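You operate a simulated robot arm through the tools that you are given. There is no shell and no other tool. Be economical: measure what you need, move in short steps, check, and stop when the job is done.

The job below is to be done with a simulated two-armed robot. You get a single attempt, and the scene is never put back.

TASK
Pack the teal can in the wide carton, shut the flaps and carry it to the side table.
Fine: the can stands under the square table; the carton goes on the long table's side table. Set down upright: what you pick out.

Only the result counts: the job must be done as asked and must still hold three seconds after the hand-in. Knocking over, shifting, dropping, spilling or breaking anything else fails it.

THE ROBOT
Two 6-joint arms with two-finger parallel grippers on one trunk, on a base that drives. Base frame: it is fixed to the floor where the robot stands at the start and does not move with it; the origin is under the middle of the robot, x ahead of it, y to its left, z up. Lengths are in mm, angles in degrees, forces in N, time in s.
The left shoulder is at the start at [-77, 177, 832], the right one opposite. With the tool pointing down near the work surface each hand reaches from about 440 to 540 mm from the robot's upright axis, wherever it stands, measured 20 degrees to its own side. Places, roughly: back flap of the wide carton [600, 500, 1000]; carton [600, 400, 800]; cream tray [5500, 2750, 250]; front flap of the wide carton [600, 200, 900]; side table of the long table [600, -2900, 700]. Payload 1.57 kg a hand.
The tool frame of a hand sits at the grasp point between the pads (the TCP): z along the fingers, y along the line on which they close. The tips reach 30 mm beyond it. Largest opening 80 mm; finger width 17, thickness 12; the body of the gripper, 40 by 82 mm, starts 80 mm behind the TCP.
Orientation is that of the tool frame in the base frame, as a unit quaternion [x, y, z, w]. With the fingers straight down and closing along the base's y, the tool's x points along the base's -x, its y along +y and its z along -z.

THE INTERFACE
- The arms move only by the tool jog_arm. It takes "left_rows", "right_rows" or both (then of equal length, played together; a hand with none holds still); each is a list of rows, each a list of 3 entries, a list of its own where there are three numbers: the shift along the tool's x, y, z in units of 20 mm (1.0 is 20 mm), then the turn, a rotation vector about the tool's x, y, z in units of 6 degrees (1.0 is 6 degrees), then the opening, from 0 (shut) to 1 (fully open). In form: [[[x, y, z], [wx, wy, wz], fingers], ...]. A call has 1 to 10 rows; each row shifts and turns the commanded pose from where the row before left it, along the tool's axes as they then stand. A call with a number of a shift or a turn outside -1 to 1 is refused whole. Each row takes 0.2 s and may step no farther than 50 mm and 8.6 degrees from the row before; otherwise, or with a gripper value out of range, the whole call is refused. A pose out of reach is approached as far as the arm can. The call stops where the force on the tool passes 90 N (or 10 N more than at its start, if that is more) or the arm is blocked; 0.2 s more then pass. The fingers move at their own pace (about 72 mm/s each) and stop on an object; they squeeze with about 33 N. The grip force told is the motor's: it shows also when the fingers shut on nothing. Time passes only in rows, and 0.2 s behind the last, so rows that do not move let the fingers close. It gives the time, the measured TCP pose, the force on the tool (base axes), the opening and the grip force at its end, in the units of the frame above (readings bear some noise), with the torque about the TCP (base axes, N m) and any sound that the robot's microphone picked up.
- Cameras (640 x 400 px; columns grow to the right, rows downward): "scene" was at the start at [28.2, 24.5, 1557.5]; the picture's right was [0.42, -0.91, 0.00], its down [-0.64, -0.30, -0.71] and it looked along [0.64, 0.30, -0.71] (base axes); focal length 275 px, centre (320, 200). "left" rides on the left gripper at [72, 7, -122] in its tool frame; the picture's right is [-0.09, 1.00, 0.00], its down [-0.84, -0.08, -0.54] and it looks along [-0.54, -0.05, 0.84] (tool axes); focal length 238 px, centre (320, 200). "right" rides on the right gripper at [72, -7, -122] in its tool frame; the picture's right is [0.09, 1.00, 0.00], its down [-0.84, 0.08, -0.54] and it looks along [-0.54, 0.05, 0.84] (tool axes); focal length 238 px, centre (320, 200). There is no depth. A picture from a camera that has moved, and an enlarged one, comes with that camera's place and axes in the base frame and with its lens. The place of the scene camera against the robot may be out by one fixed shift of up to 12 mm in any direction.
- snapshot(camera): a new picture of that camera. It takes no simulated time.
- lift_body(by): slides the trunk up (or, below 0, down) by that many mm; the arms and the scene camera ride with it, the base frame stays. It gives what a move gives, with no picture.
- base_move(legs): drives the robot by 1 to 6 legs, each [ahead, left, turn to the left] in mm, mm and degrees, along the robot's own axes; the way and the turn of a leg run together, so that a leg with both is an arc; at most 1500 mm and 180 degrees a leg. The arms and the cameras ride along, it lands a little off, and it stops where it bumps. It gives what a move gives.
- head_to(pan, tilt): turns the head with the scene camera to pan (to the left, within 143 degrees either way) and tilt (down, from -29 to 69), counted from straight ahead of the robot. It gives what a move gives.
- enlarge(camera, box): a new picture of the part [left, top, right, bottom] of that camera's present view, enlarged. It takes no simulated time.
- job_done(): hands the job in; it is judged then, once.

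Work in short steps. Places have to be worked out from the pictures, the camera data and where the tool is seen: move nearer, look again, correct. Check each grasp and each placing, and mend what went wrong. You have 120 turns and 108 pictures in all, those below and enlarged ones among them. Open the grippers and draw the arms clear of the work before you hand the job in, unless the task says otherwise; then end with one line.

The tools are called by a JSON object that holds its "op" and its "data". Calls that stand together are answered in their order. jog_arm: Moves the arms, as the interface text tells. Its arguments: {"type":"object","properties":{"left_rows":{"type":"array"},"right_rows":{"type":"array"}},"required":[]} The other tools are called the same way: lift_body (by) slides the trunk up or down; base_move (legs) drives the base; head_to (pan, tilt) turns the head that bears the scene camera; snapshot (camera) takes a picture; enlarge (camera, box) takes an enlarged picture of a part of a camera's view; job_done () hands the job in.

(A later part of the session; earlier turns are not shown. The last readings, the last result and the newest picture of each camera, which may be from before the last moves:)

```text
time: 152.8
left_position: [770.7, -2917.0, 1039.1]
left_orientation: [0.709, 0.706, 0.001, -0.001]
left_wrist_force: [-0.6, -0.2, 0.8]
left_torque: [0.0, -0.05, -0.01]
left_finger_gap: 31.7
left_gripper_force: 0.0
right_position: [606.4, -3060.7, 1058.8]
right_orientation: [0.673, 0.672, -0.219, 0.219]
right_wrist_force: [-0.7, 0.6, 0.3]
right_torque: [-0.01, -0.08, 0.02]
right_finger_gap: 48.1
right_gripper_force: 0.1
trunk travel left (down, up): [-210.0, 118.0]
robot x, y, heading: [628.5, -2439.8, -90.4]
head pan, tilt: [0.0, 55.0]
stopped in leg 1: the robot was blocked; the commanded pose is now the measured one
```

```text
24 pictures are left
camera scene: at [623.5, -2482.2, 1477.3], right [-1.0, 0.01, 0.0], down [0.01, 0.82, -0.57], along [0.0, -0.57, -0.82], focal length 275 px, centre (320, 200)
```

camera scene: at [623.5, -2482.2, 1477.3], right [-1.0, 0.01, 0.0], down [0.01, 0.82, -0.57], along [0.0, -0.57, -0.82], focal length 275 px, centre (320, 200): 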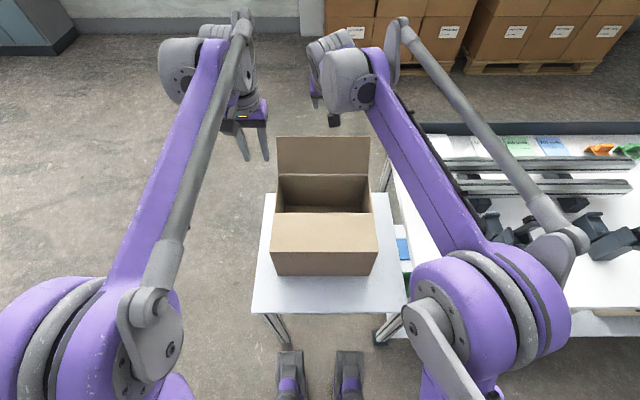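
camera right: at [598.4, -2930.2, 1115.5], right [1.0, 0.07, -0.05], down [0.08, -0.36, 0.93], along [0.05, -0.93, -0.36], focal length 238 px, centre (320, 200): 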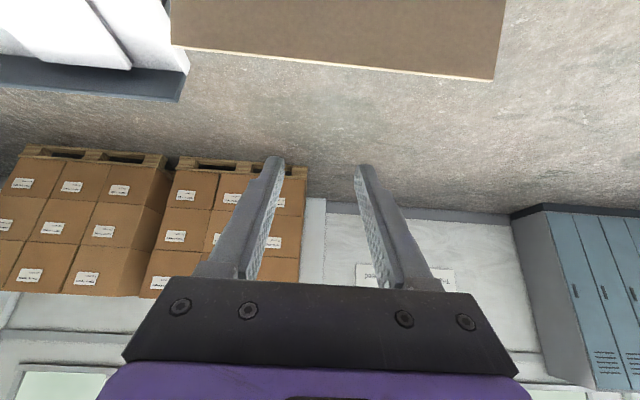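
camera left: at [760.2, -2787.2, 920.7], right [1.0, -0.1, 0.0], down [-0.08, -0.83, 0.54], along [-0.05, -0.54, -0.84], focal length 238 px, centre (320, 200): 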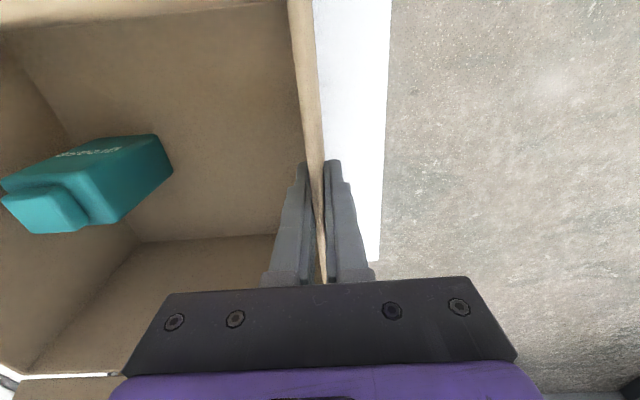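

Bumped at y≈−2440 (likely the base against table/leg); the pictures show the table and carton where they were. I back off 15 mm and extend the arm instead.

{"op": "base_move", "data": {"legs": [[-15, 5, 0]]}}

{"op": "jog_arm", "data": {"right_rows": [[[-0.73, 0, 0.53], [0, 0, 0], 0.6], [[-0.73, 0, 0.53], [0, 0, 0], 0.6], [[-0.73, 0, 0.53], [0, 0, 0], 0.6], [[0.59, 0, 0.81], [0, 0, 0], 0.6], [[0.59, 0, 0.81], [0, 0, 0], 0.6], [[0.59, 0, 0.81], [0, 0, 0], 0.6], [[0.59, 0, 0.81], [0, 0, 0], 0.6]]}}

{"op": "snapshot", "data": {"camera": "right"}}

{"op": "enlarge", "data": {"camera": "scene", "box": [220, 20, 440, 360]}}

```text
time: 153.6
left_position: [776.9, -2900.3, 1038.6]
left_orientation: [0.709, 0.705, 0.0, -0.002]
left_wrist_force: [0.7, 0.5, -1.0]
left_torque: [-0.01, -0.02, -0.01]
left_finger_gap: 31.9
left_gripper_force: 0.1
right_position: [613.5, -3045.5, 1058.8]
right_orientation: [0.673, 0.672, -0.22, 0.219]
right_wrist_force: [-0.4, -1.3, 0.5]
right_torque: [0.01, 0.02, 0.0]
right_finger_gap: 47.9
right_gripper_force: 0.0
trunk travel left (down, up): [-210.0, 118.0]
robot x, y, heading: [636.0, -2425.8, -90.3]
head pan, tilt: [0.0, 55.0]
```

```text
time: 155.2
left_position: [778.5, -2902.1, 1038.3]
left_orientation: [0.709, 0.705, -0.001, -0.001]
left_wrist_force: [0.1, 0.7, 0.3]
left_torque: [-0.01, 0.02, 0.02]
left_finger_gap: 31.9
left_gripper_force: 0.0
right_position: [611.9, -3100.4, 979.9]
right_orientation: [0.673, 0.672, -0.22, 0.219]
right_wrist_force: [-0.5, 0.1, 0.0]
right_torque: [0.01, 0.01, 0.02]
right_finger_gap: 48.1
right_gripper_force: 0.1
trunk travel left (down, up): [-210.0, 118.0]
robot x, y, heading: [634.4, -2425.5, -90.4]
head pan, tilt: [0.0, 55.0]
```

```text
23 pictures are left
camera right: at [605.5, -2968.8, 1035.9], right [1.0, 0.07, -0.05], down [0.08, -0.36, 0.93], along [0.05, -0.93, -0.36], focal length 238 px, centre (320, 200)
```

right: 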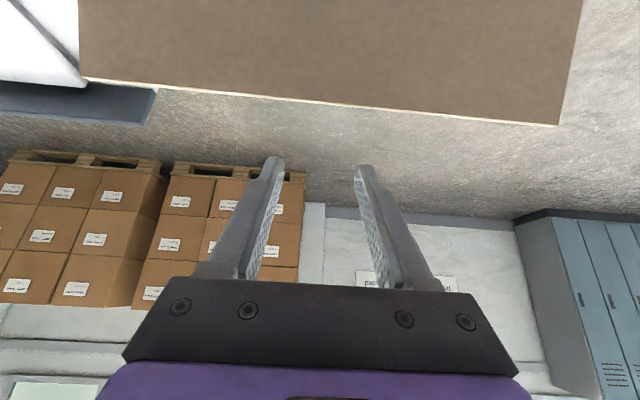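

```text
1.18 times, centred on (330, 190) of scene
camera zoom: at [631.6, -2466.8, 1477.3], right [-1.0, 0.01, 0.0], down [0.01, 0.82, -0.57], along [0.0, -0.57, -0.82], focal length 324 px, centre (308, 212)
```

zoom: 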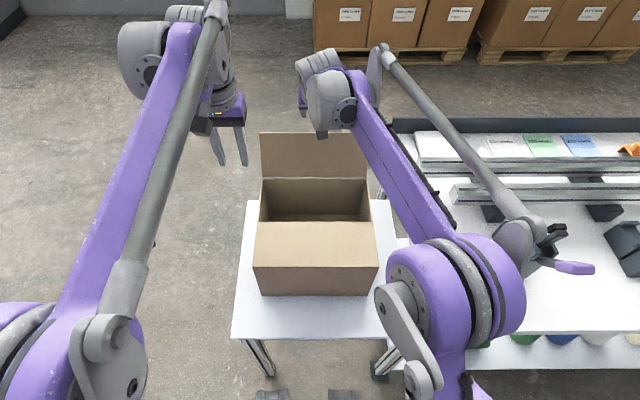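

Flap top edge confirmed at (y −3075, z 934); tips are beyond it at (−3118, 956). I lower 60 and pull back.

{"op": "jog_arm", "data": {"right_rows": [[[0.59, 0, 0.81], [0, 0, 0], 0.6], [[0.59, 0, 0.81], [0, 0, 0], 0.6], [[0.59, 0, 0.81], [0, 0, 0], 0.6], [[0.8, 0, -0.55], [0, 0, 0], 0.6], [[0.8, 0, -0.55], [0, 0, 0], 0.6], [[0.8, 0, -0.55], [0, 0, 0], 0.6]]}}

{"op": "snapshot", "data": {"camera": "right"}}

{"op": "enlarge", "data": {"camera": "scene", "box": [220, 20, 440, 360]}}

```text
time: 156.6
left_position: [779.3, -2901.2, 1039.1]
left_orientation: [0.709, 0.705, 0.0, -0.001]
left_wrist_force: [0.0, 0.5, -1.6]
left_torque: [-0.02, 0.01, -0.03]
left_finger_gap: 32.0
left_gripper_force: 0.1
right_position: [611.8, -3041.0, 917.7]
right_orientation: [0.672, 0.673, -0.219, 0.22]
right_wrist_force: [-0.3, -3.9, 5.0]
right_torque: [0.18, 0.08, 0.09]
right_finger_gap: 47.9
right_gripper_force: 0.0
trunk travel left (down, up): [-210.0, 118.0]
robot x, y, heading: [636.4, -2425.0, -90.2]
head pan, tilt: [0.0, 55.0]
```

```text
21 pictures are left
camera right: at [606.1, -2910.6, 973.6], right [1.0, 0.07, -0.06], down [0.08, -0.36, 0.93], along [0.05, -0.93, -0.36], focal length 238 px, centre (320, 200)
```

right: 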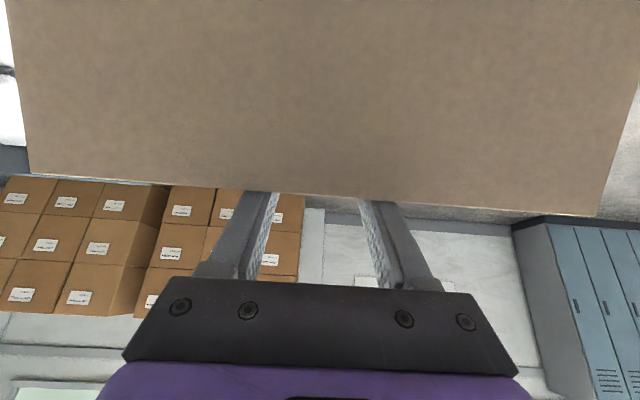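

```text
1.18 times, centred on (330, 190) of scene
camera zoom: at [631.6, -2466.0, 1477.3], right [-1.0, 0.01, 0.0], down [0.01, 0.82, -0.57], along [0.0, -0.57, -0.82], focal length 324 px, centre (308, 212)
```

zoom: 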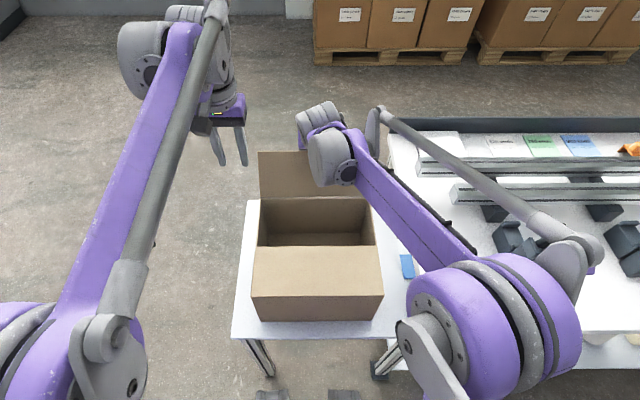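

The carton slid about 65 mm toward me instead of the flap folding (stiff hinge, still well on the table). I'll clamp the +x wall with the left hand to hold the carton; look with the left camera first.

{"op": "snapshot", "data": {"camera": "left"}}

```text
19 pictures are left
camera left: at [784.4, -2829.4, 1160.9], right [1.0, -0.1, 0.0], down [-0.08, -0.84, 0.54], along [-0.05, -0.54, -0.84], focal length 238 px, centre (320, 200)
```

left: 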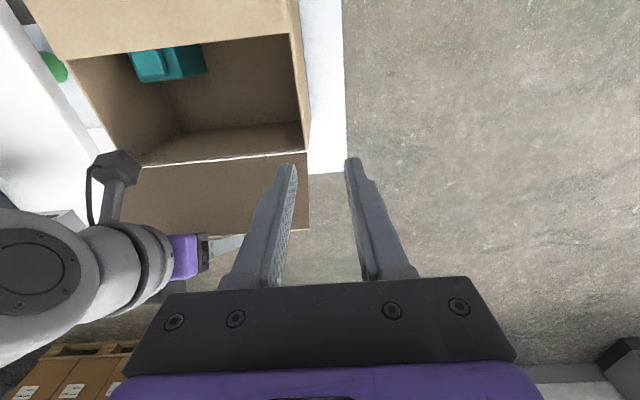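

Can is still upright. +x wall at x≈757, uncovered part y −2815…−2955. I bring the left hand down over it at y≈−2885.

{"op": "jog_arm", "data": {"left_rows": [[[0.4, -0.6, 1], [0, 0, 0], 0.45], [[0.4, -0.55, 1], [0, 0, 0], 0.45], [[0, 0, 1], [0, 0, 0], 0.45], [[0, 0, 1], [0, 0, 0], 0.45], [[0, 0, 1], [0, 0, 0], 0.45], [[0, 0, 1], [0, 0, 0], 0.45], [[0, 0, 1], [0, 0, 0], 0.45], [[0, 0, 1], [0, 0, 0], 0.45]]}}

{"op": "snapshot", "data": {"camera": "left"}}

```text
time: 158.4
left_position: [753.6, -2885.0, 878.6]
left_orientation: [0.709, 0.705, 0.0, -0.001]
left_wrist_force: [0.2, 0.4, 0.1]
left_torque: [0.04, -0.02, -0.01]
left_finger_gap: 36.0
left_gripper_force: 0.0
right_position: [612.4, -3041.7, 917.2]
right_orientation: [0.672, 0.672, -0.22, 0.22]
right_wrist_force: [0.3, -1.0, -0.4]
right_torque: [0.03, 0.01, -0.01]
right_finger_gap: 47.5
right_gripper_force: 0.1
trunk travel left (down, up): [-210.0, 118.0]
robot x, y, heading: [637.4, -2422.5, -90.4]
head pan, tilt: [0.0, 55.0]
```

```text
18 pictures are left
camera left: at [761.7, -2814.0, 1000.7], right [1.0, -0.1, 0.0], down [-0.08, -0.84, 0.54], along [-0.05, -0.54, -0.84], focal length 238 px, centre (320, 200)
```

left: 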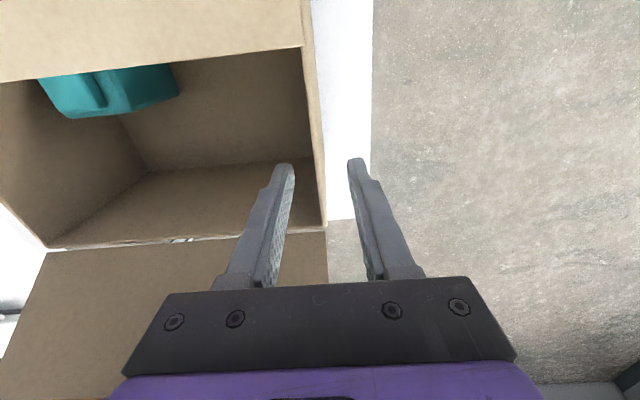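

The wall is between the fingers. Lower 60 and clamp.

{"op": "jog_arm", "data": {"left_rows": [[[0, 0, 1], [0, 0, 0], 0.45], [[0, 0, 1], [0, 0, 0], 0.45], [[0, 0, 1], [0, 0, 0], 0.45], [[0, 0, 0], [0, 0, 0], 0], [[0, 0, 0], [0, 0, 0], 0], [[0, 0, 0], [0, 0, 0], 0]]}}

```text
time: 159.8
left_position: [754.9, -2883.6, 819.8]
left_orientation: [0.709, 0.705, 0.0, -0.001]
left_wrist_force: [-2.1, 0.0, -0.8]
left_torque: [-0.03, -0.12, 0.32]
left_finger_gap: 4.9
left_gripper_force: 24.9
right_position: [613.6, -3042.8, 917.7]
right_orientation: [0.672, 0.672, -0.22, 0.22]
right_wrist_force: [-0.1, 0.5, 1.2]
right_torque: [-0.05, -0.02, -0.01]
right_finger_gap: 48.1
right_gripper_force: 0.1
trunk travel left (down, up): [-210.0, 118.0]
robot x, y, heading: [636.8, -2426.7, -90.3]
head pan, tilt: [0.0, 55.0]
```

Clamped. Pull the right hand back with the flap.

{"op": "jog_arm", "data": {"right_rows": [[[0.75, 0, -0.53], [0, 0, 0], 0.6], [[0.75, 0, -0.53], [0, 0, 0], 0.6], [[0.75, 0, -0.53], [0, 0, 0], 0.6]]}}

{"op": "snapshot", "data": {"camera": "left"}}

```text
time: 160.3
left_position: [757.1, -2880.7, 819.3]
left_orientation: [0.709, 0.705, 0.002, 0.0]
left_wrist_force: [1.6, 7.9, 18.0]
left_torque: [-0.5, 0.13, -0.38]
left_finger_gap: 5.1
left_gripper_force: 25.9
right_position: [612.8, -3022.0, 925.5]
right_orientation: [0.67, 0.669, -0.226, 0.227]
right_wrist_force: [0.8, -7.5, 15.2]
right_torque: [0.38, -0.5, -0.26]
right_finger_gap: 47.9
right_gripper_force: 0.2
trunk travel left (down, up): [-210.0, 118.0]
robot x, y, heading: [639.2, -2424.7, -90.6]
head pan, tilt: [0.0, 55.0]
stopped in row 2 (right hand): the force on the tool passed its limit at 100 N (the readings are from after the stop); the commanded pose is now the measured one
```

```text
17 pictures are left
camera left: at [762.4, -2810.9, 941.7], right [1.0, -0.1, 0.0], down [-0.08, -0.84, 0.54], along [-0.05, -0.53, -0.84], focal length 238 px, centre (320, 200)
```

left: 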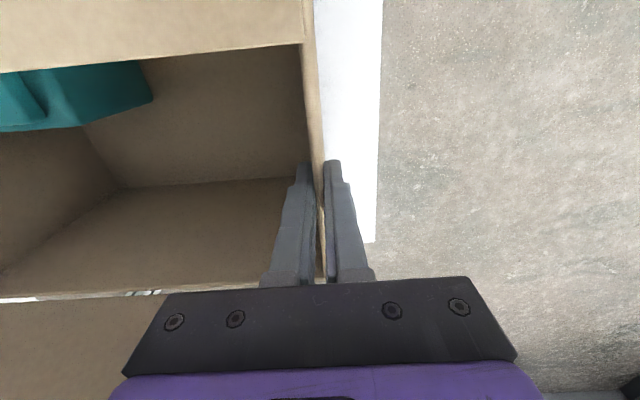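

The tilted finger jams on the flap's edge. I'll lift off, make the tool near-vertical behind the flap, and see if the reach allows it.

{"op": "jog_arm", "data": {"right_rows": [[[-0.5, 0, 0.35], [0, 0, 0], 0.6], [[-0.59, 0, -0.81], [0, 0, 0], 0.6], [[-0.59, 0, -0.81], [0, 0, 0], 0.6], [[-0.59, 0, -0.81], [0, 0, 0], 0.6], [[-0.59, 0, -0.81], [0, 0, 0], 0.6], [[-0.4, 0, 0.2], [0, 1, 0], 0.6], [[-0.4, 0, 0.2], [0, 1, 0], 0.6], [[-0.2, 0, 0.1], [0, 1, 0], 0.6], [[0, 0, 0], [0, 1, 0], 0.6], [[0, 0, 0], [0, 1, 0], 0.6]]}}

```text
time: 162.5
left_position: [755.7, -2882.2, 818.6]
left_orientation: [0.709, 0.705, 0.002, -0.001]
left_wrist_force: [4.7, 5.9, 17.5]
left_torque: [0.18, 0.09, -0.41]
left_finger_gap: 4.8
left_gripper_force: 24.9
right_position: [608.9, -3042.2, 1001.0]
right_orientation: [0.706, 0.705, -0.044, 0.045]
right_wrist_force: [0.6, -0.1, -0.4]
right_torque: [0.0, 0.0, 0.04]
right_finger_gap: 48.3
right_gripper_force: 0.0
right hand out of reach, approached as far as the arm can: row 10
trunk travel left (down, up): [-210.0, 118.0]
robot x, y, heading: [634.5, -2425.3, -90.4]
head pan, tilt: [0.0, 55.0]
```

Near-vertical works (tilt 7°, tips at y≈−3046). I lower 75 behind the flap and look.

{"op": "jog_arm", "data": {"right_rows": [[[0.12, 0, 0.99], [0, 0, 0], 0.6], [[0.12, 0, 0.99], [0, 0, 0], 0.6], [[0.12, 0, 0.99], [0, 0, 0], 0.6], [[0.1, 0, 0.75], [0, 0, 0], 0.6]]}}

{"op": "snapshot", "data": {"camera": "right"}}

```text
time: 163.5
left_position: [756.1, -2881.2, 818.4]
left_orientation: [0.709, 0.705, 0.003, -0.002]
left_wrist_force: [2.3, 5.6, 6.6]
left_torque: [-0.23, 0.04, -0.39]
left_finger_gap: 4.8
left_gripper_force: 25.3
right_position: [611.2, -3043.6, 924.9]
right_orientation: [0.706, 0.705, -0.043, 0.046]
right_wrist_force: [-0.4, -0.5, -0.7]
right_torque: [0.0, -0.02, -0.02]
right_finger_gap: 47.6
right_gripper_force: 0.0
trunk travel left (down, up): [-210.0, 118.0]
robot x, y, heading: [633.7, -2426.0, -90.1]
head pan, tilt: [0.0, 55.0]
```

```text
16 pictures are left
camera right: at [602.6, -2956.2, 1037.9], right [1.0, 0.09, -0.01], down [0.08, -0.76, 0.64], along [0.05, -0.64, -0.77], focal length 238 px, centre (320, 200)
```

right: 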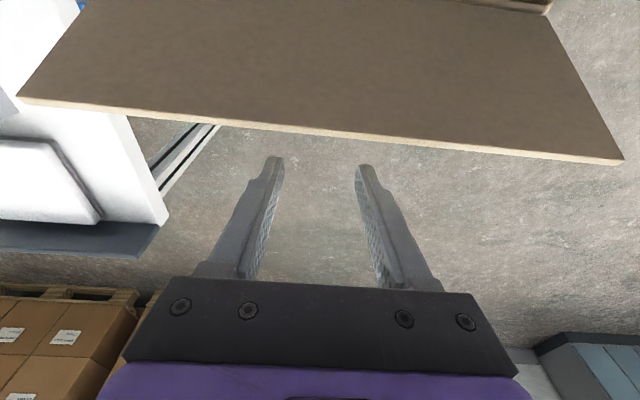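

Fingers are behind the flap (edge at y≈−3001). Pull back.

{"op": "jog_arm", "data": {"right_rows": [[[0.9, 0, -0.11], [0, 0, 0], 0.6], [[0.9, 0, -0.11], [0, 0, 0], 0.6], [[0.9, 0, -0.11], [0, 0, 0], 0.6], [[0.9, 0, -0.11], [0, 0, 0], 0.6]]}}

{"op": "snapshot", "data": {"camera": "right"}}

```text
time: 164.5
left_position: [755.7, -2882.1, 818.5]
left_orientation: [0.709, 0.705, 0.002, -0.002]
left_wrist_force: [1.0, 3.7, 6.5]
left_torque: [-0.47, 0.0, -0.43]
left_finger_gap: 4.9
left_gripper_force: 24.6
right_position: [609.8, -2971.9, 925.8]
right_orientation: [0.706, 0.705, -0.044, 0.045]
right_wrist_force: [0.8, 0.4, 0.2]
right_torque: [-0.01, 0.0, 0.0]
right_finger_gap: 48.1
right_gripper_force: 0.1
trunk travel left (down, up): [-210.0, 118.0]
robot x, y, heading: [632.2, -2425.0, -90.4]
head pan, tilt: [0.0, 55.0]
```

```text
15 pictures are left
camera right: at [602.5, -2883.7, 1037.5], right [1.0, 0.09, -0.01], down [0.07, -0.76, 0.64], along [0.05, -0.64, -0.77], focal length 238 px, centre (320, 200)
```

right: 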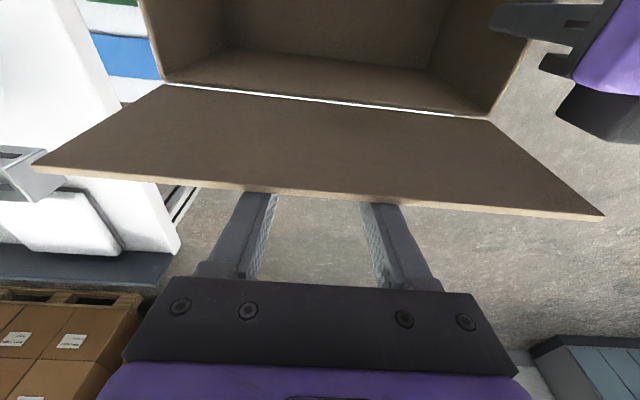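

The flap is vertical now with no force. Pull 36 more (past vertical), then release the left clamp.

{"op": "jog_arm", "data": {"right_rows": [[[0.9, 0, 0], [0, 0, 0], 0.6], [[0.9, 0, 0], [0, 0, 0], 0.6], [[0, 0, 0], [0, 0, 0], 0.6], [[0, 0, 0], [0, 0, 0], 0.6]], "left_rows": [[[0, 0, 0], [0, 0, 0], 0], [[0, 0, 0], [0, 0, 0], 0], [[0, 0, 0], [0, 0, 0], 0.3], [[0, 0, 0], [0, 0, 0], 0.3]]}}

{"op": "jog_arm", "data": {"left_rows": [[[0, 0, -1], [0, 0, 0], 0.3], [[0, 0, -1], [0, 0, 0], 0.3], [[0, 0, -1], [0, 0, 0], 0.3], [[0, 1, -1], [0, 0, 0], 0.3], [[0, 1, -1], [0, 0, 0], 0.3], [[0, 1, -1], [0, 0, 0], 0.3], [[0, 1, -1], [0, 0, 0], 0.3], [[0, 1, -1], [0, 0, 0], 0.3]]}}

{"op": "snapshot", "data": {"camera": "right"}}

{"op": "snapshot", "data": {"camera": "left"}}

```text
time: 165.5
left_position: [755.8, -2883.0, 818.2]
left_orientation: [0.709, 0.705, 0.001, -0.002]
left_wrist_force: [-0.4, 2.0, -1.0]
left_torque: [-0.06, 0.01, 0.0]
left_finger_gap: 24.0
left_gripper_force: 0.0
right_position: [609.5, -2936.0, 919.7]
right_orientation: [0.706, 0.705, -0.044, 0.045]
right_wrist_force: [-0.5, -2.1, 2.4]
right_torque: [-0.04, -0.02, -0.02]
right_finger_gap: 47.0
right_gripper_force: 0.1
trunk travel left (down, up): [-210.0, 118.0]
robot x, y, heading: [636.5, -2429.2, -90.2]
head pan, tilt: [0.0, 55.0]
```

```text
time: 167.3
left_position: [855.8, -2884.3, 978.0]
left_orientation: [0.709, 0.705, 0.002, -0.003]
left_wrist_force: [-0.9, -0.3, -0.9]
left_torque: [-0.03, 0.03, 0.0]
left_finger_gap: 24.0
left_gripper_force: 0.2
right_position: [609.7, -2935.7, 920.5]
right_orientation: [0.706, 0.705, -0.044, 0.045]
right_wrist_force: [-0.6, -0.4, -0.1]
right_torque: [0.02, 0.03, 0.0]
right_finger_gap: 48.0
right_gripper_force: 0.0
trunk travel left (down, up): [-210.0, 118.0]
robot x, y, heading: [633.8, -2421.2, -90.3]
head pan, tilt: [0.0, 55.0]
```

```text
14 pictures are left
camera right: at [602.9, -2848.4, 1032.8], right [1.0, 0.09, -0.01], down [0.08, -0.76, 0.64], along [0.05, -0.64, -0.77], focal length 238 px, centre (320, 200)
```

right: 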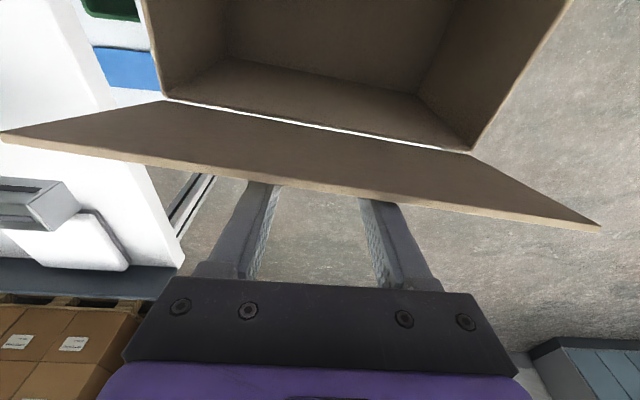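

```text
13 pictures are left
camera left: at [862.3, -2814.1, 1100.3], right [1.0, -0.1, 0.0], down [-0.08, -0.84, 0.54], along [-0.05, -0.53, -0.84], focal length 238 px, centre (320, 200)
```

left: 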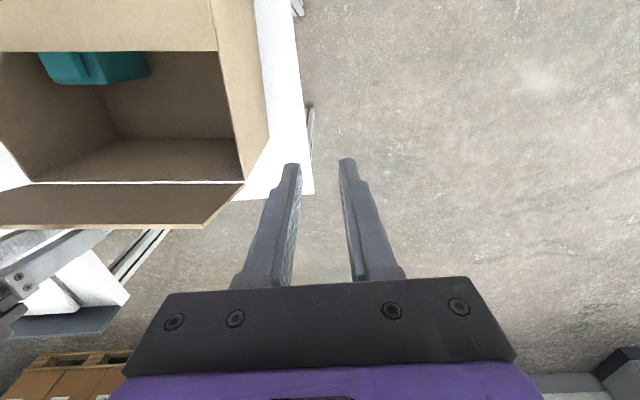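

The flap is ~10° past vertical, but the carton crept toward me and yawed slightly. I'll lift clear, back off, tilt both hands forward, and then push the carton square again.

{"op": "jog_arm", "data": {"right_rows": [[[-0.3, 0, 0], [0, 0, 0], 0.6], [[-0.12, 0, -0.99], [0, 0, 0], 0.6], [[-0.12, 0, -0.99], [0, 0, 0], 0.6], [[-0.12, 0, -0.99], [0, 0, 0], 0.6], [[-0.12, 0, -0.99], [0, 0, 0], 0.6], [[-0.12, 0, -0.99], [0, 0, 0], 0.6], [[-0.12, 0, -0.99], [0, 0, 0], 0.6]], "left_rows": [[[0, 0, -1], [0, 0, 0], 0.3], [[0, 0, -1], [0, 0, 0], 0.3], [[0, 0, 0], [0, 0, 0], 0.3], [[0, 0, 0], [0, 0, 0], 0.3], [[0, 0, 0], [0, 0, 0], 0.3], [[0, 0, 0], [0, 0, 0], 0.3], [[0, 0, 0], [0, 0, 0], 0.3]]}}

{"op": "base_move", "data": {"legs": [[-330, 0, 0.3]]}}

{"op": "snapshot", "data": {"camera": "scene"}}

```text
time: 168.9
left_position: [855.3, -2884.6, 1018.3]
left_orientation: [0.709, 0.705, 0.002, -0.001]
left_wrist_force: [0.5, -0.2, 0.0]
left_torque: [0.0, 0.01, 0.0]
left_finger_gap: 24.0
left_gripper_force: 0.1
right_position: [608.5, -2941.3, 1042.3]
right_orientation: [0.706, 0.705, -0.044, 0.045]
right_wrist_force: [0.2, 0.0, 0.3]
right_torque: [-0.03, -0.02, -0.01]
right_finger_gap: 48.0
right_gripper_force: 0.1
trunk travel left (down, up): [-210.0, 118.0]
robot x, y, heading: [637.6, -2423.1, -90.3]
head pan, tilt: [0.0, 55.0]
```

```text
time: 171.1
left_position: [859.0, -2558.4, 1018.6]
left_orientation: [0.706, 0.708, 0.002, -0.001]
left_wrist_force: [-0.9, 1.5, 0.0]
left_torque: [-0.02, 0.02, -0.02]
left_finger_gap: 24.0
left_gripper_force: 0.1
right_position: [613.8, -2614.9, 1042.0]
right_orientation: [0.704, 0.708, -0.044, 0.045]
right_wrist_force: [0.0, -0.3, -0.7]
right_torque: [0.02, -0.03, 0.03]
right_finger_gap: 48.0
right_gripper_force: 0.2
trunk travel left (down, up): [-210.0, 118.0]
robot x, y, heading: [639.5, -2099.5, -90.0]
head pan, tilt: [0.0, 55.0]
```

```text
12 pictures are left
camera scene: at [633.0, -2141.4, 1477.4], right [-1.0, 0.0, 0.0], down [0.0, 0.82, -0.57], along [0.0, -0.57, -0.82], focal length 275 px, centre (320, 200)
```

scene: 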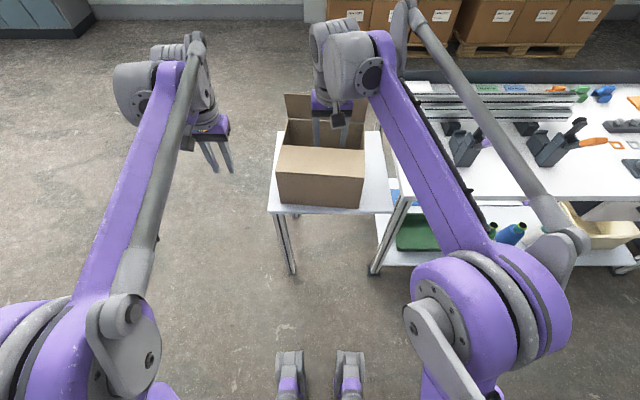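

The carton is fully on the table, yawed ~6°. I tilt both hands forward and lower them in front of it for a square two-hand push.

{"op": "jog_arm", "data": {"right_rows": [[[0, -0.27, 0], [0, -1, 0], 0], [[0, -0.27, 0], [0, -1, 0], 0], [[0, -0.27, 0], [0, -1, 0], 0], [[0, -0.27, 0], [0, -1, 0], 0], [[0, -0.27, 0], [0, -1, 0], 0], [[0, -0.27, 0], [0, -1, 0], 0], [[0, -0.27, 0], [0, -1, 0], 0], [[0, -0.27, 0], [0, -1, 0], 0], [[0, -0.27, 0], [0, -1, 0], 0], [[0, -0.27, 0], [0, -1, 0], 0]], "left_rows": [[[0, -0.75, 0], [0, -1, 0], 0], [[0, -0.75, 0], [0, -1, 0], 0], [[0, -0.75, 0], [0, -1, 0], 0], [[0, -0.75, 0], [0, -1, 0], 0], [[0, -0.75, 0], [0, -1, 0], 0], [[0, -0.75, 0], [0, -1, 0], 0], [[0, -0.75, 0], [0, -1, 0], 0], [[0, -0.75, 0], [0, -1, 0], 0], [[0, -0.75, 0], [0, -1, 0], 0], [[0, -0.75, 0], [0, -1, 0], 0]]}}

{"op": "lift_body", "data": {"by": -150}}

{"op": "jog_arm", "data": {"right_rows": [[[0, 0, 0], [0, -1, 0], 0], [[0.95, 0, 0.31], [0, 0, 0], 0], [[0.95, 0, 0.31], [0, 0, 0], 0], [[0.95, 0, 0.31], [0, 0, 0], 0]], "left_rows": [[[0, 0, 0], [0, -1, 0], 0], [[0, 0, 0], [0, -1, 0], 0], [[0.95, 0, 0.31], [0, 0, 0], 0], [[0.95, 0, 0.31], [0, 0, 0], 0]]}}

```text
time: 173.3
left_position: [707.9, -2557.8, 1019.1]
left_orientation: [0.612, 0.613, -0.352, 0.354]
left_wrist_force: [-0.4, -0.3, -1.1]
left_torque: [0.0, -0.01, 0.0]
left_finger_gap: 0.1
left_gripper_force: 21.5
right_position: [560.8, -2616.2, 1041.5]
right_orientation: [0.588, 0.59, -0.39, 0.393]
right_wrist_force: [0.0, -0.3, 0.9]
right_torque: [0.03, 0.0, -0.02]
right_finger_gap: 0.2
right_gripper_force: 21.6
trunk travel left (down, up): [-210.0, 118.0]
robot x, y, heading: [636.0, -2101.1, -90.2]
head pan, tilt: [0.0, 55.0]
```

```text
time: 175.0
left_position: [709.6, -2559.3, 868.4]
left_orientation: [0.613, 0.614, -0.351, 0.352]
left_wrist_force: [0.4, -0.2, -0.4]
left_torque: [0.02, 0.02, -0.04]
left_finger_gap: 0.2
left_gripper_force: 21.3
right_position: [560.1, -2616.4, 892.1]
right_orientation: [0.589, 0.591, -0.389, 0.392]
right_wrist_force: [-0.5, 0.6, 0.7]
right_torque: [0.01, -0.03, 0.01]
right_finger_gap: 0.0
right_gripper_force: 21.7
trunk travel left (down, up): [-60.0, 268.0]
robot x, y, heading: [638.6, -2100.6, -90.0]
head pan, tilt: [0.0, 55.0]
```

```text
time: 176.0
left_position: [709.5, -2558.7, 828.1]
left_orientation: [0.573, 0.574, -0.413, 0.415]
left_wrist_force: [0.1, 0.2, 0.2]
left_torque: [0.02, 0.02, 0.02]
left_finger_gap: 0.0
left_gripper_force: 20.7
right_position: [560.5, -2619.3, 831.8]
right_orientation: [0.566, 0.569, -0.42, 0.423]
right_wrist_force: [-0.4, 0.5, -0.6]
right_torque: [-0.02, -0.01, -0.02]
right_finger_gap: 0.2
right_gripper_force: 21.6
trunk travel left (down, up): [-60.0, 268.0]
robot x, y, heading: [637.2, -2095.0, -90.0]
head pan, tilt: [0.0, 55.0]
```

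Lower both by 100 and bring the left level with the right.

{"op": "jog_arm", "data": {"right_rows": [[[0.95, 0, 0.31], [0, 0, 0], 0], [[0.95, 0, 0.31], [0, 0, 0], 0], [[0.95, 0, 0.31], [0, 0, 0], 0], [[0.95, 0, 0.31], [0, 0, 0], 0], [[0.95, 0, 0.31], [0, 0, 0], 0], [[0, 0, 0], [0, 0, 0], 0], [[0, 0, 0], [0, 0, 0], 0], [[0, 0, 0], [0, 0, 0], 0]], "left_rows": [[[0.95, 0, 0.31], [0, 0, 0], 0], [[0.95, 0, 0.31], [0, 0, 0], 0], [[0.95, 0, 0.31], [0, 0, 0], 0], [[0.95, 0, 0.31], [0, 0, 0], 0], [[0.95, 0, 0.31], [0, 0, 0], 0], [[-0.31, 0, 0.95], [0, 0, 0], 0], [[-0.31, 0, 0.95], [0, 0, 0], 0], [[-0.31, 0, 0.95], [0, 0, 0], 0]]}}

{"op": "snapshot", "data": {"camera": "scene"}}

```text
time: 177.8
left_position: [711.3, -2617.4, 727.2]
left_orientation: [0.573, 0.573, -0.414, 0.415]
left_wrist_force: [0.5, -0.4, 0.1]
left_torque: [0.01, 0.01, 0.02]
left_finger_gap: 0.1
left_gripper_force: 21.6
right_position: [560.4, -2621.0, 731.7]
right_orientation: [0.567, 0.569, -0.42, 0.423]
right_wrist_force: [0.2, 0.2, -0.3]
right_torque: [0.03, 0.03, -0.02]
right_finger_gap: 0.0
right_gripper_force: 21.6
trunk travel left (down, up): [-60.0, 268.0]
robot x, y, heading: [637.9, -2097.8, -90.2]
head pan, tilt: [0.0, 55.0]
```

```text
11 pictures are left
camera scene: at [633.0, -2176.0, 1321.0], right [-1.0, 0.0, 0.0], down [0.0, 0.82, -0.57], along [0.0, -0.57, -0.82], focal length 275 px, centre (320, 200)
```

scene: 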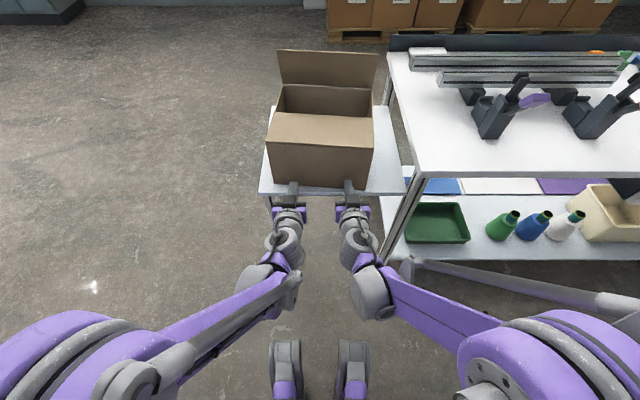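

Both hands are lined up. Drive the base 85 ahead to push the carton back squarely.

{"op": "base_move", "data": {"legs": [[85, 0, 0]]}}

{"op": "snapshot", "data": {"camera": "scene"}}

```text
time: 178.9
left_position: [709.9, -2702.8, 727.3]
left_orientation: [0.574, 0.573, -0.413, 0.414]
left_wrist_force: [0.0, -0.6, 0.1]
left_torque: [0.02, 0.0, 0.02]
left_finger_gap: 0.0
left_gripper_force: 21.8
right_position: [559.7, -2706.3, 731.3]
right_orientation: [0.567, 0.569, -0.42, 0.423]
right_wrist_force: [0.1, 0.3, 0.3]
right_torque: [0.03, 0.03, 0.01]
right_finger_gap: 0.0
right_gripper_force: 21.0
trunk travel left (down, up): [-60.0, 268.0]
robot x, y, heading: [637.5, -2181.7, -90.1]
head pan, tilt: [0.0, 55.0]
```

```text
10 pictures are left
camera scene: at [633.0, -2261.1, 1321.0], right [-1.0, 0.0, 0.0], down [0.0, 0.82, -0.57], along [0.0, -0.57, -0.82], focal length 275 px, centre (320, 200)
```

scene: 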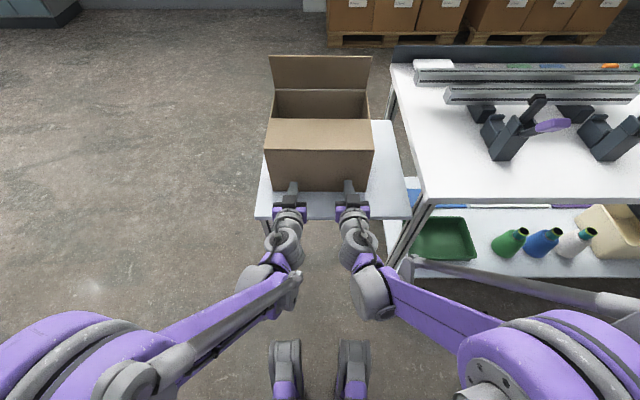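

The carton is square again, far flap leaning ~16° inward. Now raise both hands: left to press down on the near flap as a hold, right to fold the far flap.

{"op": "lift_body", "data": {"by": 150}}

{"op": "jog_arm", "data": {"right_rows": [[[-0.95, 0.4, -0.31], [0, 0, 0], 0.6], [[-0.95, 0.4, -0.31], [0, 0, 0], 0.6], [[-0.95, 0.4, -0.31], [0, 0, 0], 0.6], [[-0.95, 0.4, -0.31], [0, 0, 0], 0.6], [[-0.95, 0.4, -0.31], [0, 0, 0], 0.6], [[-0.95, 0, -0.31], [0, 0, 0], 0.6]], "left_rows": [[[0.12, 0.35, -0.38], [0, 0, 0], 0], [[0.12, 0.35, -0.38], [0, 0, 0], 0], [[0.12, 0.35, -0.38], [0, 0, 0], 0], [[0.12, 0.35, -0.38], [0, 0, 0], 0], [[0.12, 0.35, -0.38], [0, 0, 0], 0], [[-0.5, 0, -0.17], [0, 0, 0], 0]]}}

{"op": "base_move", "data": {"legs": [[165, 0, 0]]}}

{"op": "jog_arm", "data": {"right_rows": [[[-0.31, 0, 0.95], [0, 0, 0], 0.6], [[-0.31, 0, 0.95], [0, 0, 0], 0.6], [[-0.31, 0, 0.95], [0, 0, 0], 0.6], [[-0.31, 0, 0.95], [0, 0, 0], 0.6], [[-0.31, 0, 0.95], [0, 0, 0], 0.6], [[-0.31, 0, 0.95], [0, 0, 0], 0.6]]}}

{"op": "snapshot", "data": {"camera": "right"}}

```text
time: 180.7
left_position: [709.1, -2702.4, 877.6]
left_orientation: [0.573, 0.574, -0.413, 0.414]
left_wrist_force: [-0.1, 0.4, 1.0]
left_torque: [0.01, -0.01, 0.0]
left_finger_gap: 0.0
left_gripper_force: 21.1
right_position: [560.5, -2704.5, 881.5]
right_orientation: [0.566, 0.569, -0.42, 0.423]
right_wrist_force: [-0.4, 0.4, -0.5]
right_torque: [-0.01, -0.02, 0.02]
right_finger_gap: 0.0
right_gripper_force: 21.3
trunk travel left (down, up): [-210.0, 118.0]
robot x, y, heading: [638.8, -2183.9, -90.3]
head pan, tilt: [0.0, 55.0]
```

```text
time: 182.1
left_position: [746.1, -2662.2, 889.3]
left_orientation: [0.573, 0.573, -0.414, 0.414]
left_wrist_force: [0.0, -0.8, -0.2]
left_torque: [0.03, -0.01, -0.01]
left_finger_gap: 0.0
left_gripper_force: 21.4
right_position: [599.4, -2700.3, 1002.6]
right_orientation: [0.567, 0.568, -0.42, 0.423]
right_wrist_force: [0.2, 1.0, -0.6]
right_torque: [0.03, -0.01, 0.02]
right_finger_gap: 48.1
right_gripper_force: 0.2
trunk travel left (down, up): [-210.0, 118.0]
robot x, y, heading: [636.5, -2180.8, -89.9]
head pan, tilt: [0.0, 55.0]
```

```text
time: 183.5
left_position: [744.2, -2824.3, 888.4]
left_orientation: [0.573, 0.573, -0.414, 0.414]
left_wrist_force: [1.2, -0.3, 0.6]
left_torque: [-0.02, -0.01, -0.01]
left_finger_gap: 0.0
left_gripper_force: 21.1
right_position: [599.5, -2865.3, 1001.2]
right_orientation: [0.567, 0.569, -0.42, 0.422]
right_wrist_force: [0.3, 0.7, 1.5]
right_torque: [-0.02, -0.02, 0.0]
right_finger_gap: 48.0
right_gripper_force: 0.2
trunk travel left (down, up): [-210.0, 118.0]
robot x, y, heading: [636.1, -2346.3, -89.8]
head pan, tilt: [0.0, 55.0]
```

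```text
time: 184.9
left_position: [745.5, -2825.8, 887.9]
left_orientation: [0.573, 0.573, -0.414, 0.414]
left_wrist_force: [-0.3, 0.4, 1.1]
left_torque: [0.01, 0.0, 0.0]
left_finger_gap: 0.3
left_gripper_force: 21.2
right_position: [600.1, -2985.8, 1003.6]
right_orientation: [0.567, 0.568, -0.42, 0.422]
right_wrist_force: [-0.3, -0.4, -0.1]
right_torque: [0.0, -0.01, 0.01]
right_finger_gap: 48.1
right_gripper_force: 0.0
trunk travel left (down, up): [-210.0, 118.0]
robot x, y, heading: [638.7, -2343.2, -90.2]
head pan, tilt: [0.0, 55.0]
```

```text
9 pictures are left
camera right: at [592.0, -2847.4, 970.3], right [1.0, 0.03, -0.09], down [0.07, 0.28, 0.96], along [0.05, -0.96, 0.27], focal length 238 px, centre (320, 200)
```

right: 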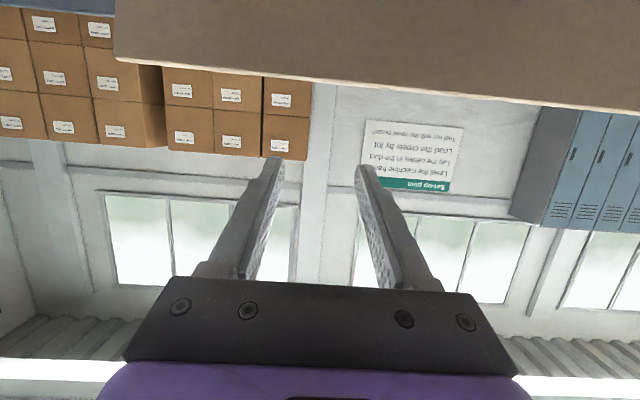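

Flap top edge at about (−2988, 944). I make the right tool near-vertical and the left 42°, so cameras clear the carton, and draw the left back before driving in.

{"op": "jog_arm", "data": {"right_rows": [[[0, 0, 0], [0, 1, 0], 0.6], [[0, 0, 0], [0, 1, 0], 0.6], [[0, 0, 0], [0, 1, 0], 0.6], [[0, 0, 0], [0, 1, 0], 0.6], [[0, 0, 0], [0, 1, 0], 0.6], [[0, 0, 0], [0, 1, 0], 0.6], [[0, 0, 0], [0, 1, 0], 0.6], [[0, 0, 0], [0, 1, 0], 0.6], [[0, 0, 0], [0, 1, 0], 0.6], [[0, 0, 0], [0, 1, 0], 0.6]], "left_rows": [[[0, 0, 0], [0, 1, 0], 0], [[0, 0, 0], [0, 1, 0], 0], [[0, 0, 0], [0, 1, 0], 0], [[0, 0, 0], [0, 1, 0], 0], [[0, 0, 0], [0, 1, 0], 0], [[0.74, 0, -0.67], [0, 0, 0], 0], [[0.74, 0, -0.67], [0, 0, 0], 0], [[0.74, 0, -0.67], [0, 0, 0], 0], [[0.74, 0, -0.67], [0, 0, 0], 0], [[0, 0, 0], [0, 0, 0], 0]]}}

{"op": "base_move", "data": {"legs": [[75, 0, 0]]}}

```text
time: 187.1
left_position: [744.3, -2747.5, 890.3]
left_orientation: [0.661, 0.661, -0.25, 0.251]
left_wrist_force: [-1.2, 0.0, 0.2]
left_torque: [0.02, -0.01, 0.01]
left_finger_gap: 0.0
left_gripper_force: 21.3
right_position: [599.4, -2985.5, 1003.1]
right_orientation: [0.7, 0.705, -0.079, 0.081]
right_wrist_force: [0.1, -0.1, -0.1]
right_torque: [0.02, 0.0, 0.0]
right_finger_gap: 47.8
right_gripper_force: 0.1
trunk travel left (down, up): [-210.0, 118.0]
robot x, y, heading: [635.1, -2346.1, -89.8]
head pan, tilt: [0.0, 55.0]
```

```text
time: 188.2
left_position: [742.9, -2821.2, 889.9]
left_orientation: [0.661, 0.661, -0.251, 0.252]
left_wrist_force: [-0.3, 0.0, -0.5]
left_torque: [0.03, 0.0, -0.01]
left_finger_gap: 0.0
left_gripper_force: 20.8
right_position: [598.9, -3059.9, 1004.1]
right_orientation: [0.701, 0.704, -0.08, 0.082]
right_wrist_force: [0.1, -0.3, -0.8]
right_torque: [0.03, 0.04, -0.01]
right_finger_gap: 47.8
right_gripper_force: 0.1
trunk travel left (down, up): [-210.0, 118.0]
robot x, y, heading: [638.4, -2423.0, -90.0]
head pan, tilt: [0.0, 55.0]
```

Right hand is behind the flap in reach. Lower the left onto the near flap until it presses, and the right down behind the far flap.

{"op": "jog_arm", "data": {"left_rows": [[[0.5, 0, 0.55], [0, 0, 0], 0], [[0.25, 0, 0.28], [0, 0, 0], 0], [[0.14, 0, 0.15], [0, 0, 0], 0], [[0.07, 0, 0.08], [0, 0, 0], 0]], "right_rows": [[[0.22, 0, 0.97], [0, 0, 0], 0.6], [[0.22, 0, 0.97], [0, 0, 0], 0.6], [[0.22, 0, 0.97], [0, 0, 0], 0.6], [[0.1, 0, 0.5], [0, 0, 0], 0.6]]}}

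{"op": "jog_arm", "data": {"left_rows": [[[0.1, 0, 0.11], [0, 0, 0], 0]]}}

```text
time: 189.2
left_position: [743.9, -2819.7, 862.3]
left_orientation: [0.661, 0.66, -0.253, 0.253]
left_wrist_force: [4.3, -3.7, 31.8]
left_torque: [-0.57, -0.16, 0.07]
left_finger_gap: 0.1
left_gripper_force: 21.4
right_position: [600.0, -3059.1, 935.8]
right_orientation: [0.7, 0.705, -0.08, 0.083]
right_wrist_force: [0.1, -0.1, 0.0]
right_torque: [-0.02, 0.0, 0.0]
right_finger_gap: 48.0
right_gripper_force: 0.0
trunk travel left (down, up): [-210.0, 118.0]
robot x, y, heading: [638.2, -2424.0, -90.0]
head pan, tilt: [0.0, 55.0]
```

```text
time: 189.6
left_position: [744.8, -2819.9, 861.0]
left_orientation: [0.661, 0.659, -0.255, 0.254]
left_wrist_force: [9.1, -3.1, 58.0]
left_torque: [-0.88, -0.28, 0.32]
left_finger_gap: 0.0
left_gripper_force: 21.2
right_position: [599.5, -3057.8, 937.1]
right_orientation: [0.7, 0.705, -0.081, 0.083]
right_wrist_force: [0.2, -1.2, -0.5]
right_torque: [0.0, -0.03, -0.01]
right_finger_gap: 48.2
right_gripper_force: 0.1
trunk travel left (down, up): [-210.0, 118.0]
robot x, y, heading: [635.6, -2422.4, -90.1]
head pan, tilt: [0.0, 55.0]
```

Left presses with ~58 N. Now pull the right hand back along the flap's arc.

{"op": "jog_arm", "data": {"right_rows": [[[0.97, 0, -0.22], [0, 0, 0], 0.6], [[0.97, 0, -0.22], [0, 0, 0], 0.6], [[0.97, 0, -0.22], [0, 0, 0], 0.6], [[0.97, 0, -0.1], [0, 0, 0], 0.6], [[0.97, 0, 0], [0, 0, 0], 0.6], [[0.97, 0, 0.1], [0, 0, 0], 0.6]]}}

{"op": "snapshot", "data": {"camera": "right"}}

```text
time: 190.9
left_position: [745.7, -2819.9, 860.0]
left_orientation: [0.661, 0.658, -0.256, 0.255]
left_wrist_force: [13.9, -3.6, 62.8]
left_torque: [-0.98, -0.4, 0.22]
left_finger_gap: 0.0
left_gripper_force: 21.0
right_position: [598.1, -2940.6, 920.8]
right_orientation: [0.701, 0.704, -0.081, 0.083]
right_wrist_force: [-0.5, -0.6, -0.2]
right_torque: [0.03, 0.01, -0.02]
right_finger_gap: 48.3
right_gripper_force: 0.1
trunk travel left (down, up): [-210.0, 118.0]
robot x, y, heading: [638.0, -2420.2, -90.1]
head pan, tilt: [0.0, 55.0]
```

```text
8 pictures are left
camera right: at [591.7, -2842.2, 1023.6], right [1.0, 0.09, -0.02], down [0.08, -0.69, 0.72], along [0.05, -0.72, -0.69], focal length 238 px, centre (320, 200)
```

right: 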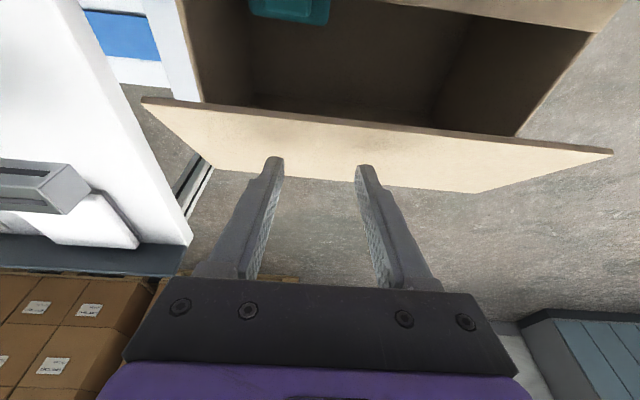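

The flap is ~55° past vertical. Move down and back to press it shut.

{"op": "jog_arm", "data": {"right_rows": [[[0.75, 0, 0.65], [0, 0, 0], 0.6], [[0.65, 0, 0.7], [0, 0, 0], 0.6], [[0.4, 0, 0.7], [0, 0, 0], 0.6]]}}

{"op": "snapshot", "data": {"camera": "right"}}

```text
time: 191.8
left_position: [745.0, -2820.6, 860.2]
left_orientation: [0.66, 0.659, -0.256, 0.255]
left_wrist_force: [13.0, -5.0, 62.3]
left_torque: [-1.02, -0.31, 0.23]
left_finger_gap: 0.0
left_gripper_force: 21.2
right_position: [598.3, -2916.8, 873.9]
right_orientation: [0.701, 0.704, -0.082, 0.083]
right_wrist_force: [0.0, 0.0, -0.5]
right_torque: [-0.03, 0.0, -0.02]
right_finger_gap: 48.1
right_gripper_force: 0.1
trunk travel left (down, up): [-210.0, 118.0]
robot x, y, heading: [640.1, -2420.5, -89.8]
head pan, tilt: [0.0, 55.0]
```

```text
7 pictures are left
camera right: at [592.3, -2817.0, 975.1], right [1.0, 0.09, -0.02], down [0.08, -0.69, 0.72], along [0.05, -0.72, -0.69], focal length 238 px, centre (320, 200)
```

right: 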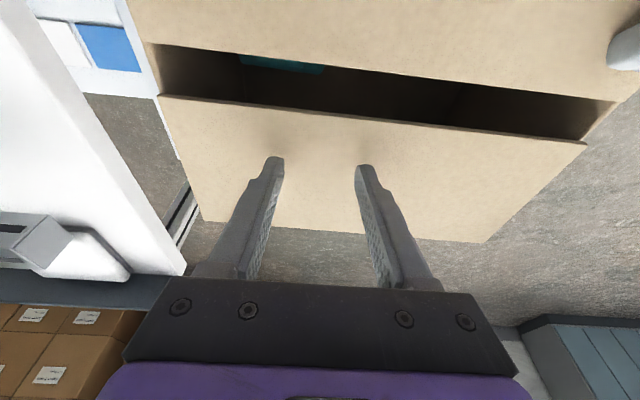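

Almost shut. Press straight down in small steps.

{"op": "jog_arm", "data": {"right_rows": [[[0.1, 0, 0.35], [0, 0, 0], 0.6], [[0.08, 0, 0.3], [0, 0, 0], 0.6]]}}

{"op": "jog_arm", "data": {"right_rows": [[[0.05, 0, 0.15], [0, 0, 0], 0.6], [[0.05, 0, 0.15], [0, 0, 0], 0.6]]}}

```text
time: 192.3
left_position: [743.4, -2819.5, 861.5]
left_orientation: [0.66, 0.659, -0.256, 0.255]
left_wrist_force: [9.5, -22.7, 44.4]
left_torque: [-1.2, -0.27, 0.24]
left_finger_gap: 0.0
left_gripper_force: 21.2
right_position: [599.4, -2915.5, 863.3]
right_orientation: [0.7, 0.704, -0.084, 0.084]
right_wrist_force: [-0.8, -1.6, 67.4]
right_torque: [0.04, 0.36, -0.01]
right_finger_gap: 48.1
right_gripper_force: 0.0
trunk travel left (down, up): [-210.0, 118.0]
robot x, y, heading: [636.0, -2422.3, -90.1]
head pan, tilt: [0.0, 55.0]
```

```text
time: 192.8
left_position: [743.6, -2818.0, 862.9]
left_orientation: [0.659, 0.657, -0.26, 0.257]
left_wrist_force: [1.5, -8.6, 15.3]
left_torque: [-0.6, 0.03, 0.06]
left_finger_gap: 0.0
left_gripper_force: 21.2
right_position: [600.2, -2914.8, 866.0]
right_orientation: [0.699, 0.704, -0.087, 0.088]
right_wrist_force: [-4.5, 17.6, 184.1]
right_torque: [-0.2, -0.24, -0.29]
right_finger_gap: 48.2
right_gripper_force: 0.0
trunk travel left (down, up): [-210.0, 118.0]
robot x, y, heading: [638.3, -2423.4, -90.2]
head pan, tilt: [0.0, 55.0]
stopped in row 2 (right hand): the force on the tool passed its limit at 94 N (the readings are from after the stop); the commanded pose is now the measured one
```

Firm contact — shut. Raise both hands off.

{"op": "jog_arm", "data": {"right_rows": [[[-0.22, 0, -0.97], [0, 0, 0], 0.6], [[-0.22, 0, -0.97], [0, 0, 0], 0.6], [[-0.22, 0, -0.97], [0, 0, 0], 0.6], [[-0.22, 0, -0.97], [0, 0, 0], 0.6], [[-0.22, 0, -0.97], [0, 0, 0], 0.6]], "left_rows": [[[-0.67, 0, -0.74], [0, 0, 0], 0], [[-0.67, 0, -0.74], [0, 0, 0], 0], [[-0.67, 0, -0.74], [0, 0, 0], 0], [[-0.67, 0, -0.74], [0, 0, 0], 0], [[-0.67, 0, -0.74], [0, 0, 0], 0]]}}

{"op": "snapshot", "data": {"camera": "right"}}

```text
time: 194.0
left_position: [742.3, -2822.3, 959.2]
left_orientation: [0.66, 0.659, -0.255, 0.254]
left_wrist_force: [0.2, 0.1, 0.5]
left_torque: [-0.04, 0.0, -0.02]
left_finger_gap: 0.0
left_gripper_force: 21.4
right_position: [599.2, -2917.1, 958.8]
right_orientation: [0.7, 0.705, -0.081, 0.083]
right_wrist_force: [0.5, -0.4, -0.7]
right_torque: [0.03, 0.0, -0.01]
right_finger_gap: 48.0
right_gripper_force: 0.0
trunk travel left (down, up): [-210.0, 118.0]
robot x, y, heading: [637.8, -2420.8, -90.0]
head pan, tilt: [0.0, 55.0]
```

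```text
6 pictures are left
camera right: at [592.2, -2818.8, 1060.5], right [1.0, 0.1, -0.02], down [0.08, -0.69, 0.72], along [0.05, -0.72, -0.69], focal length 238 px, centre (320, 200)
```

right: 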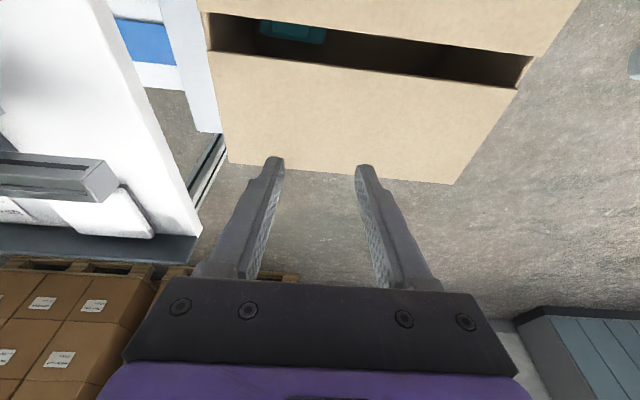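

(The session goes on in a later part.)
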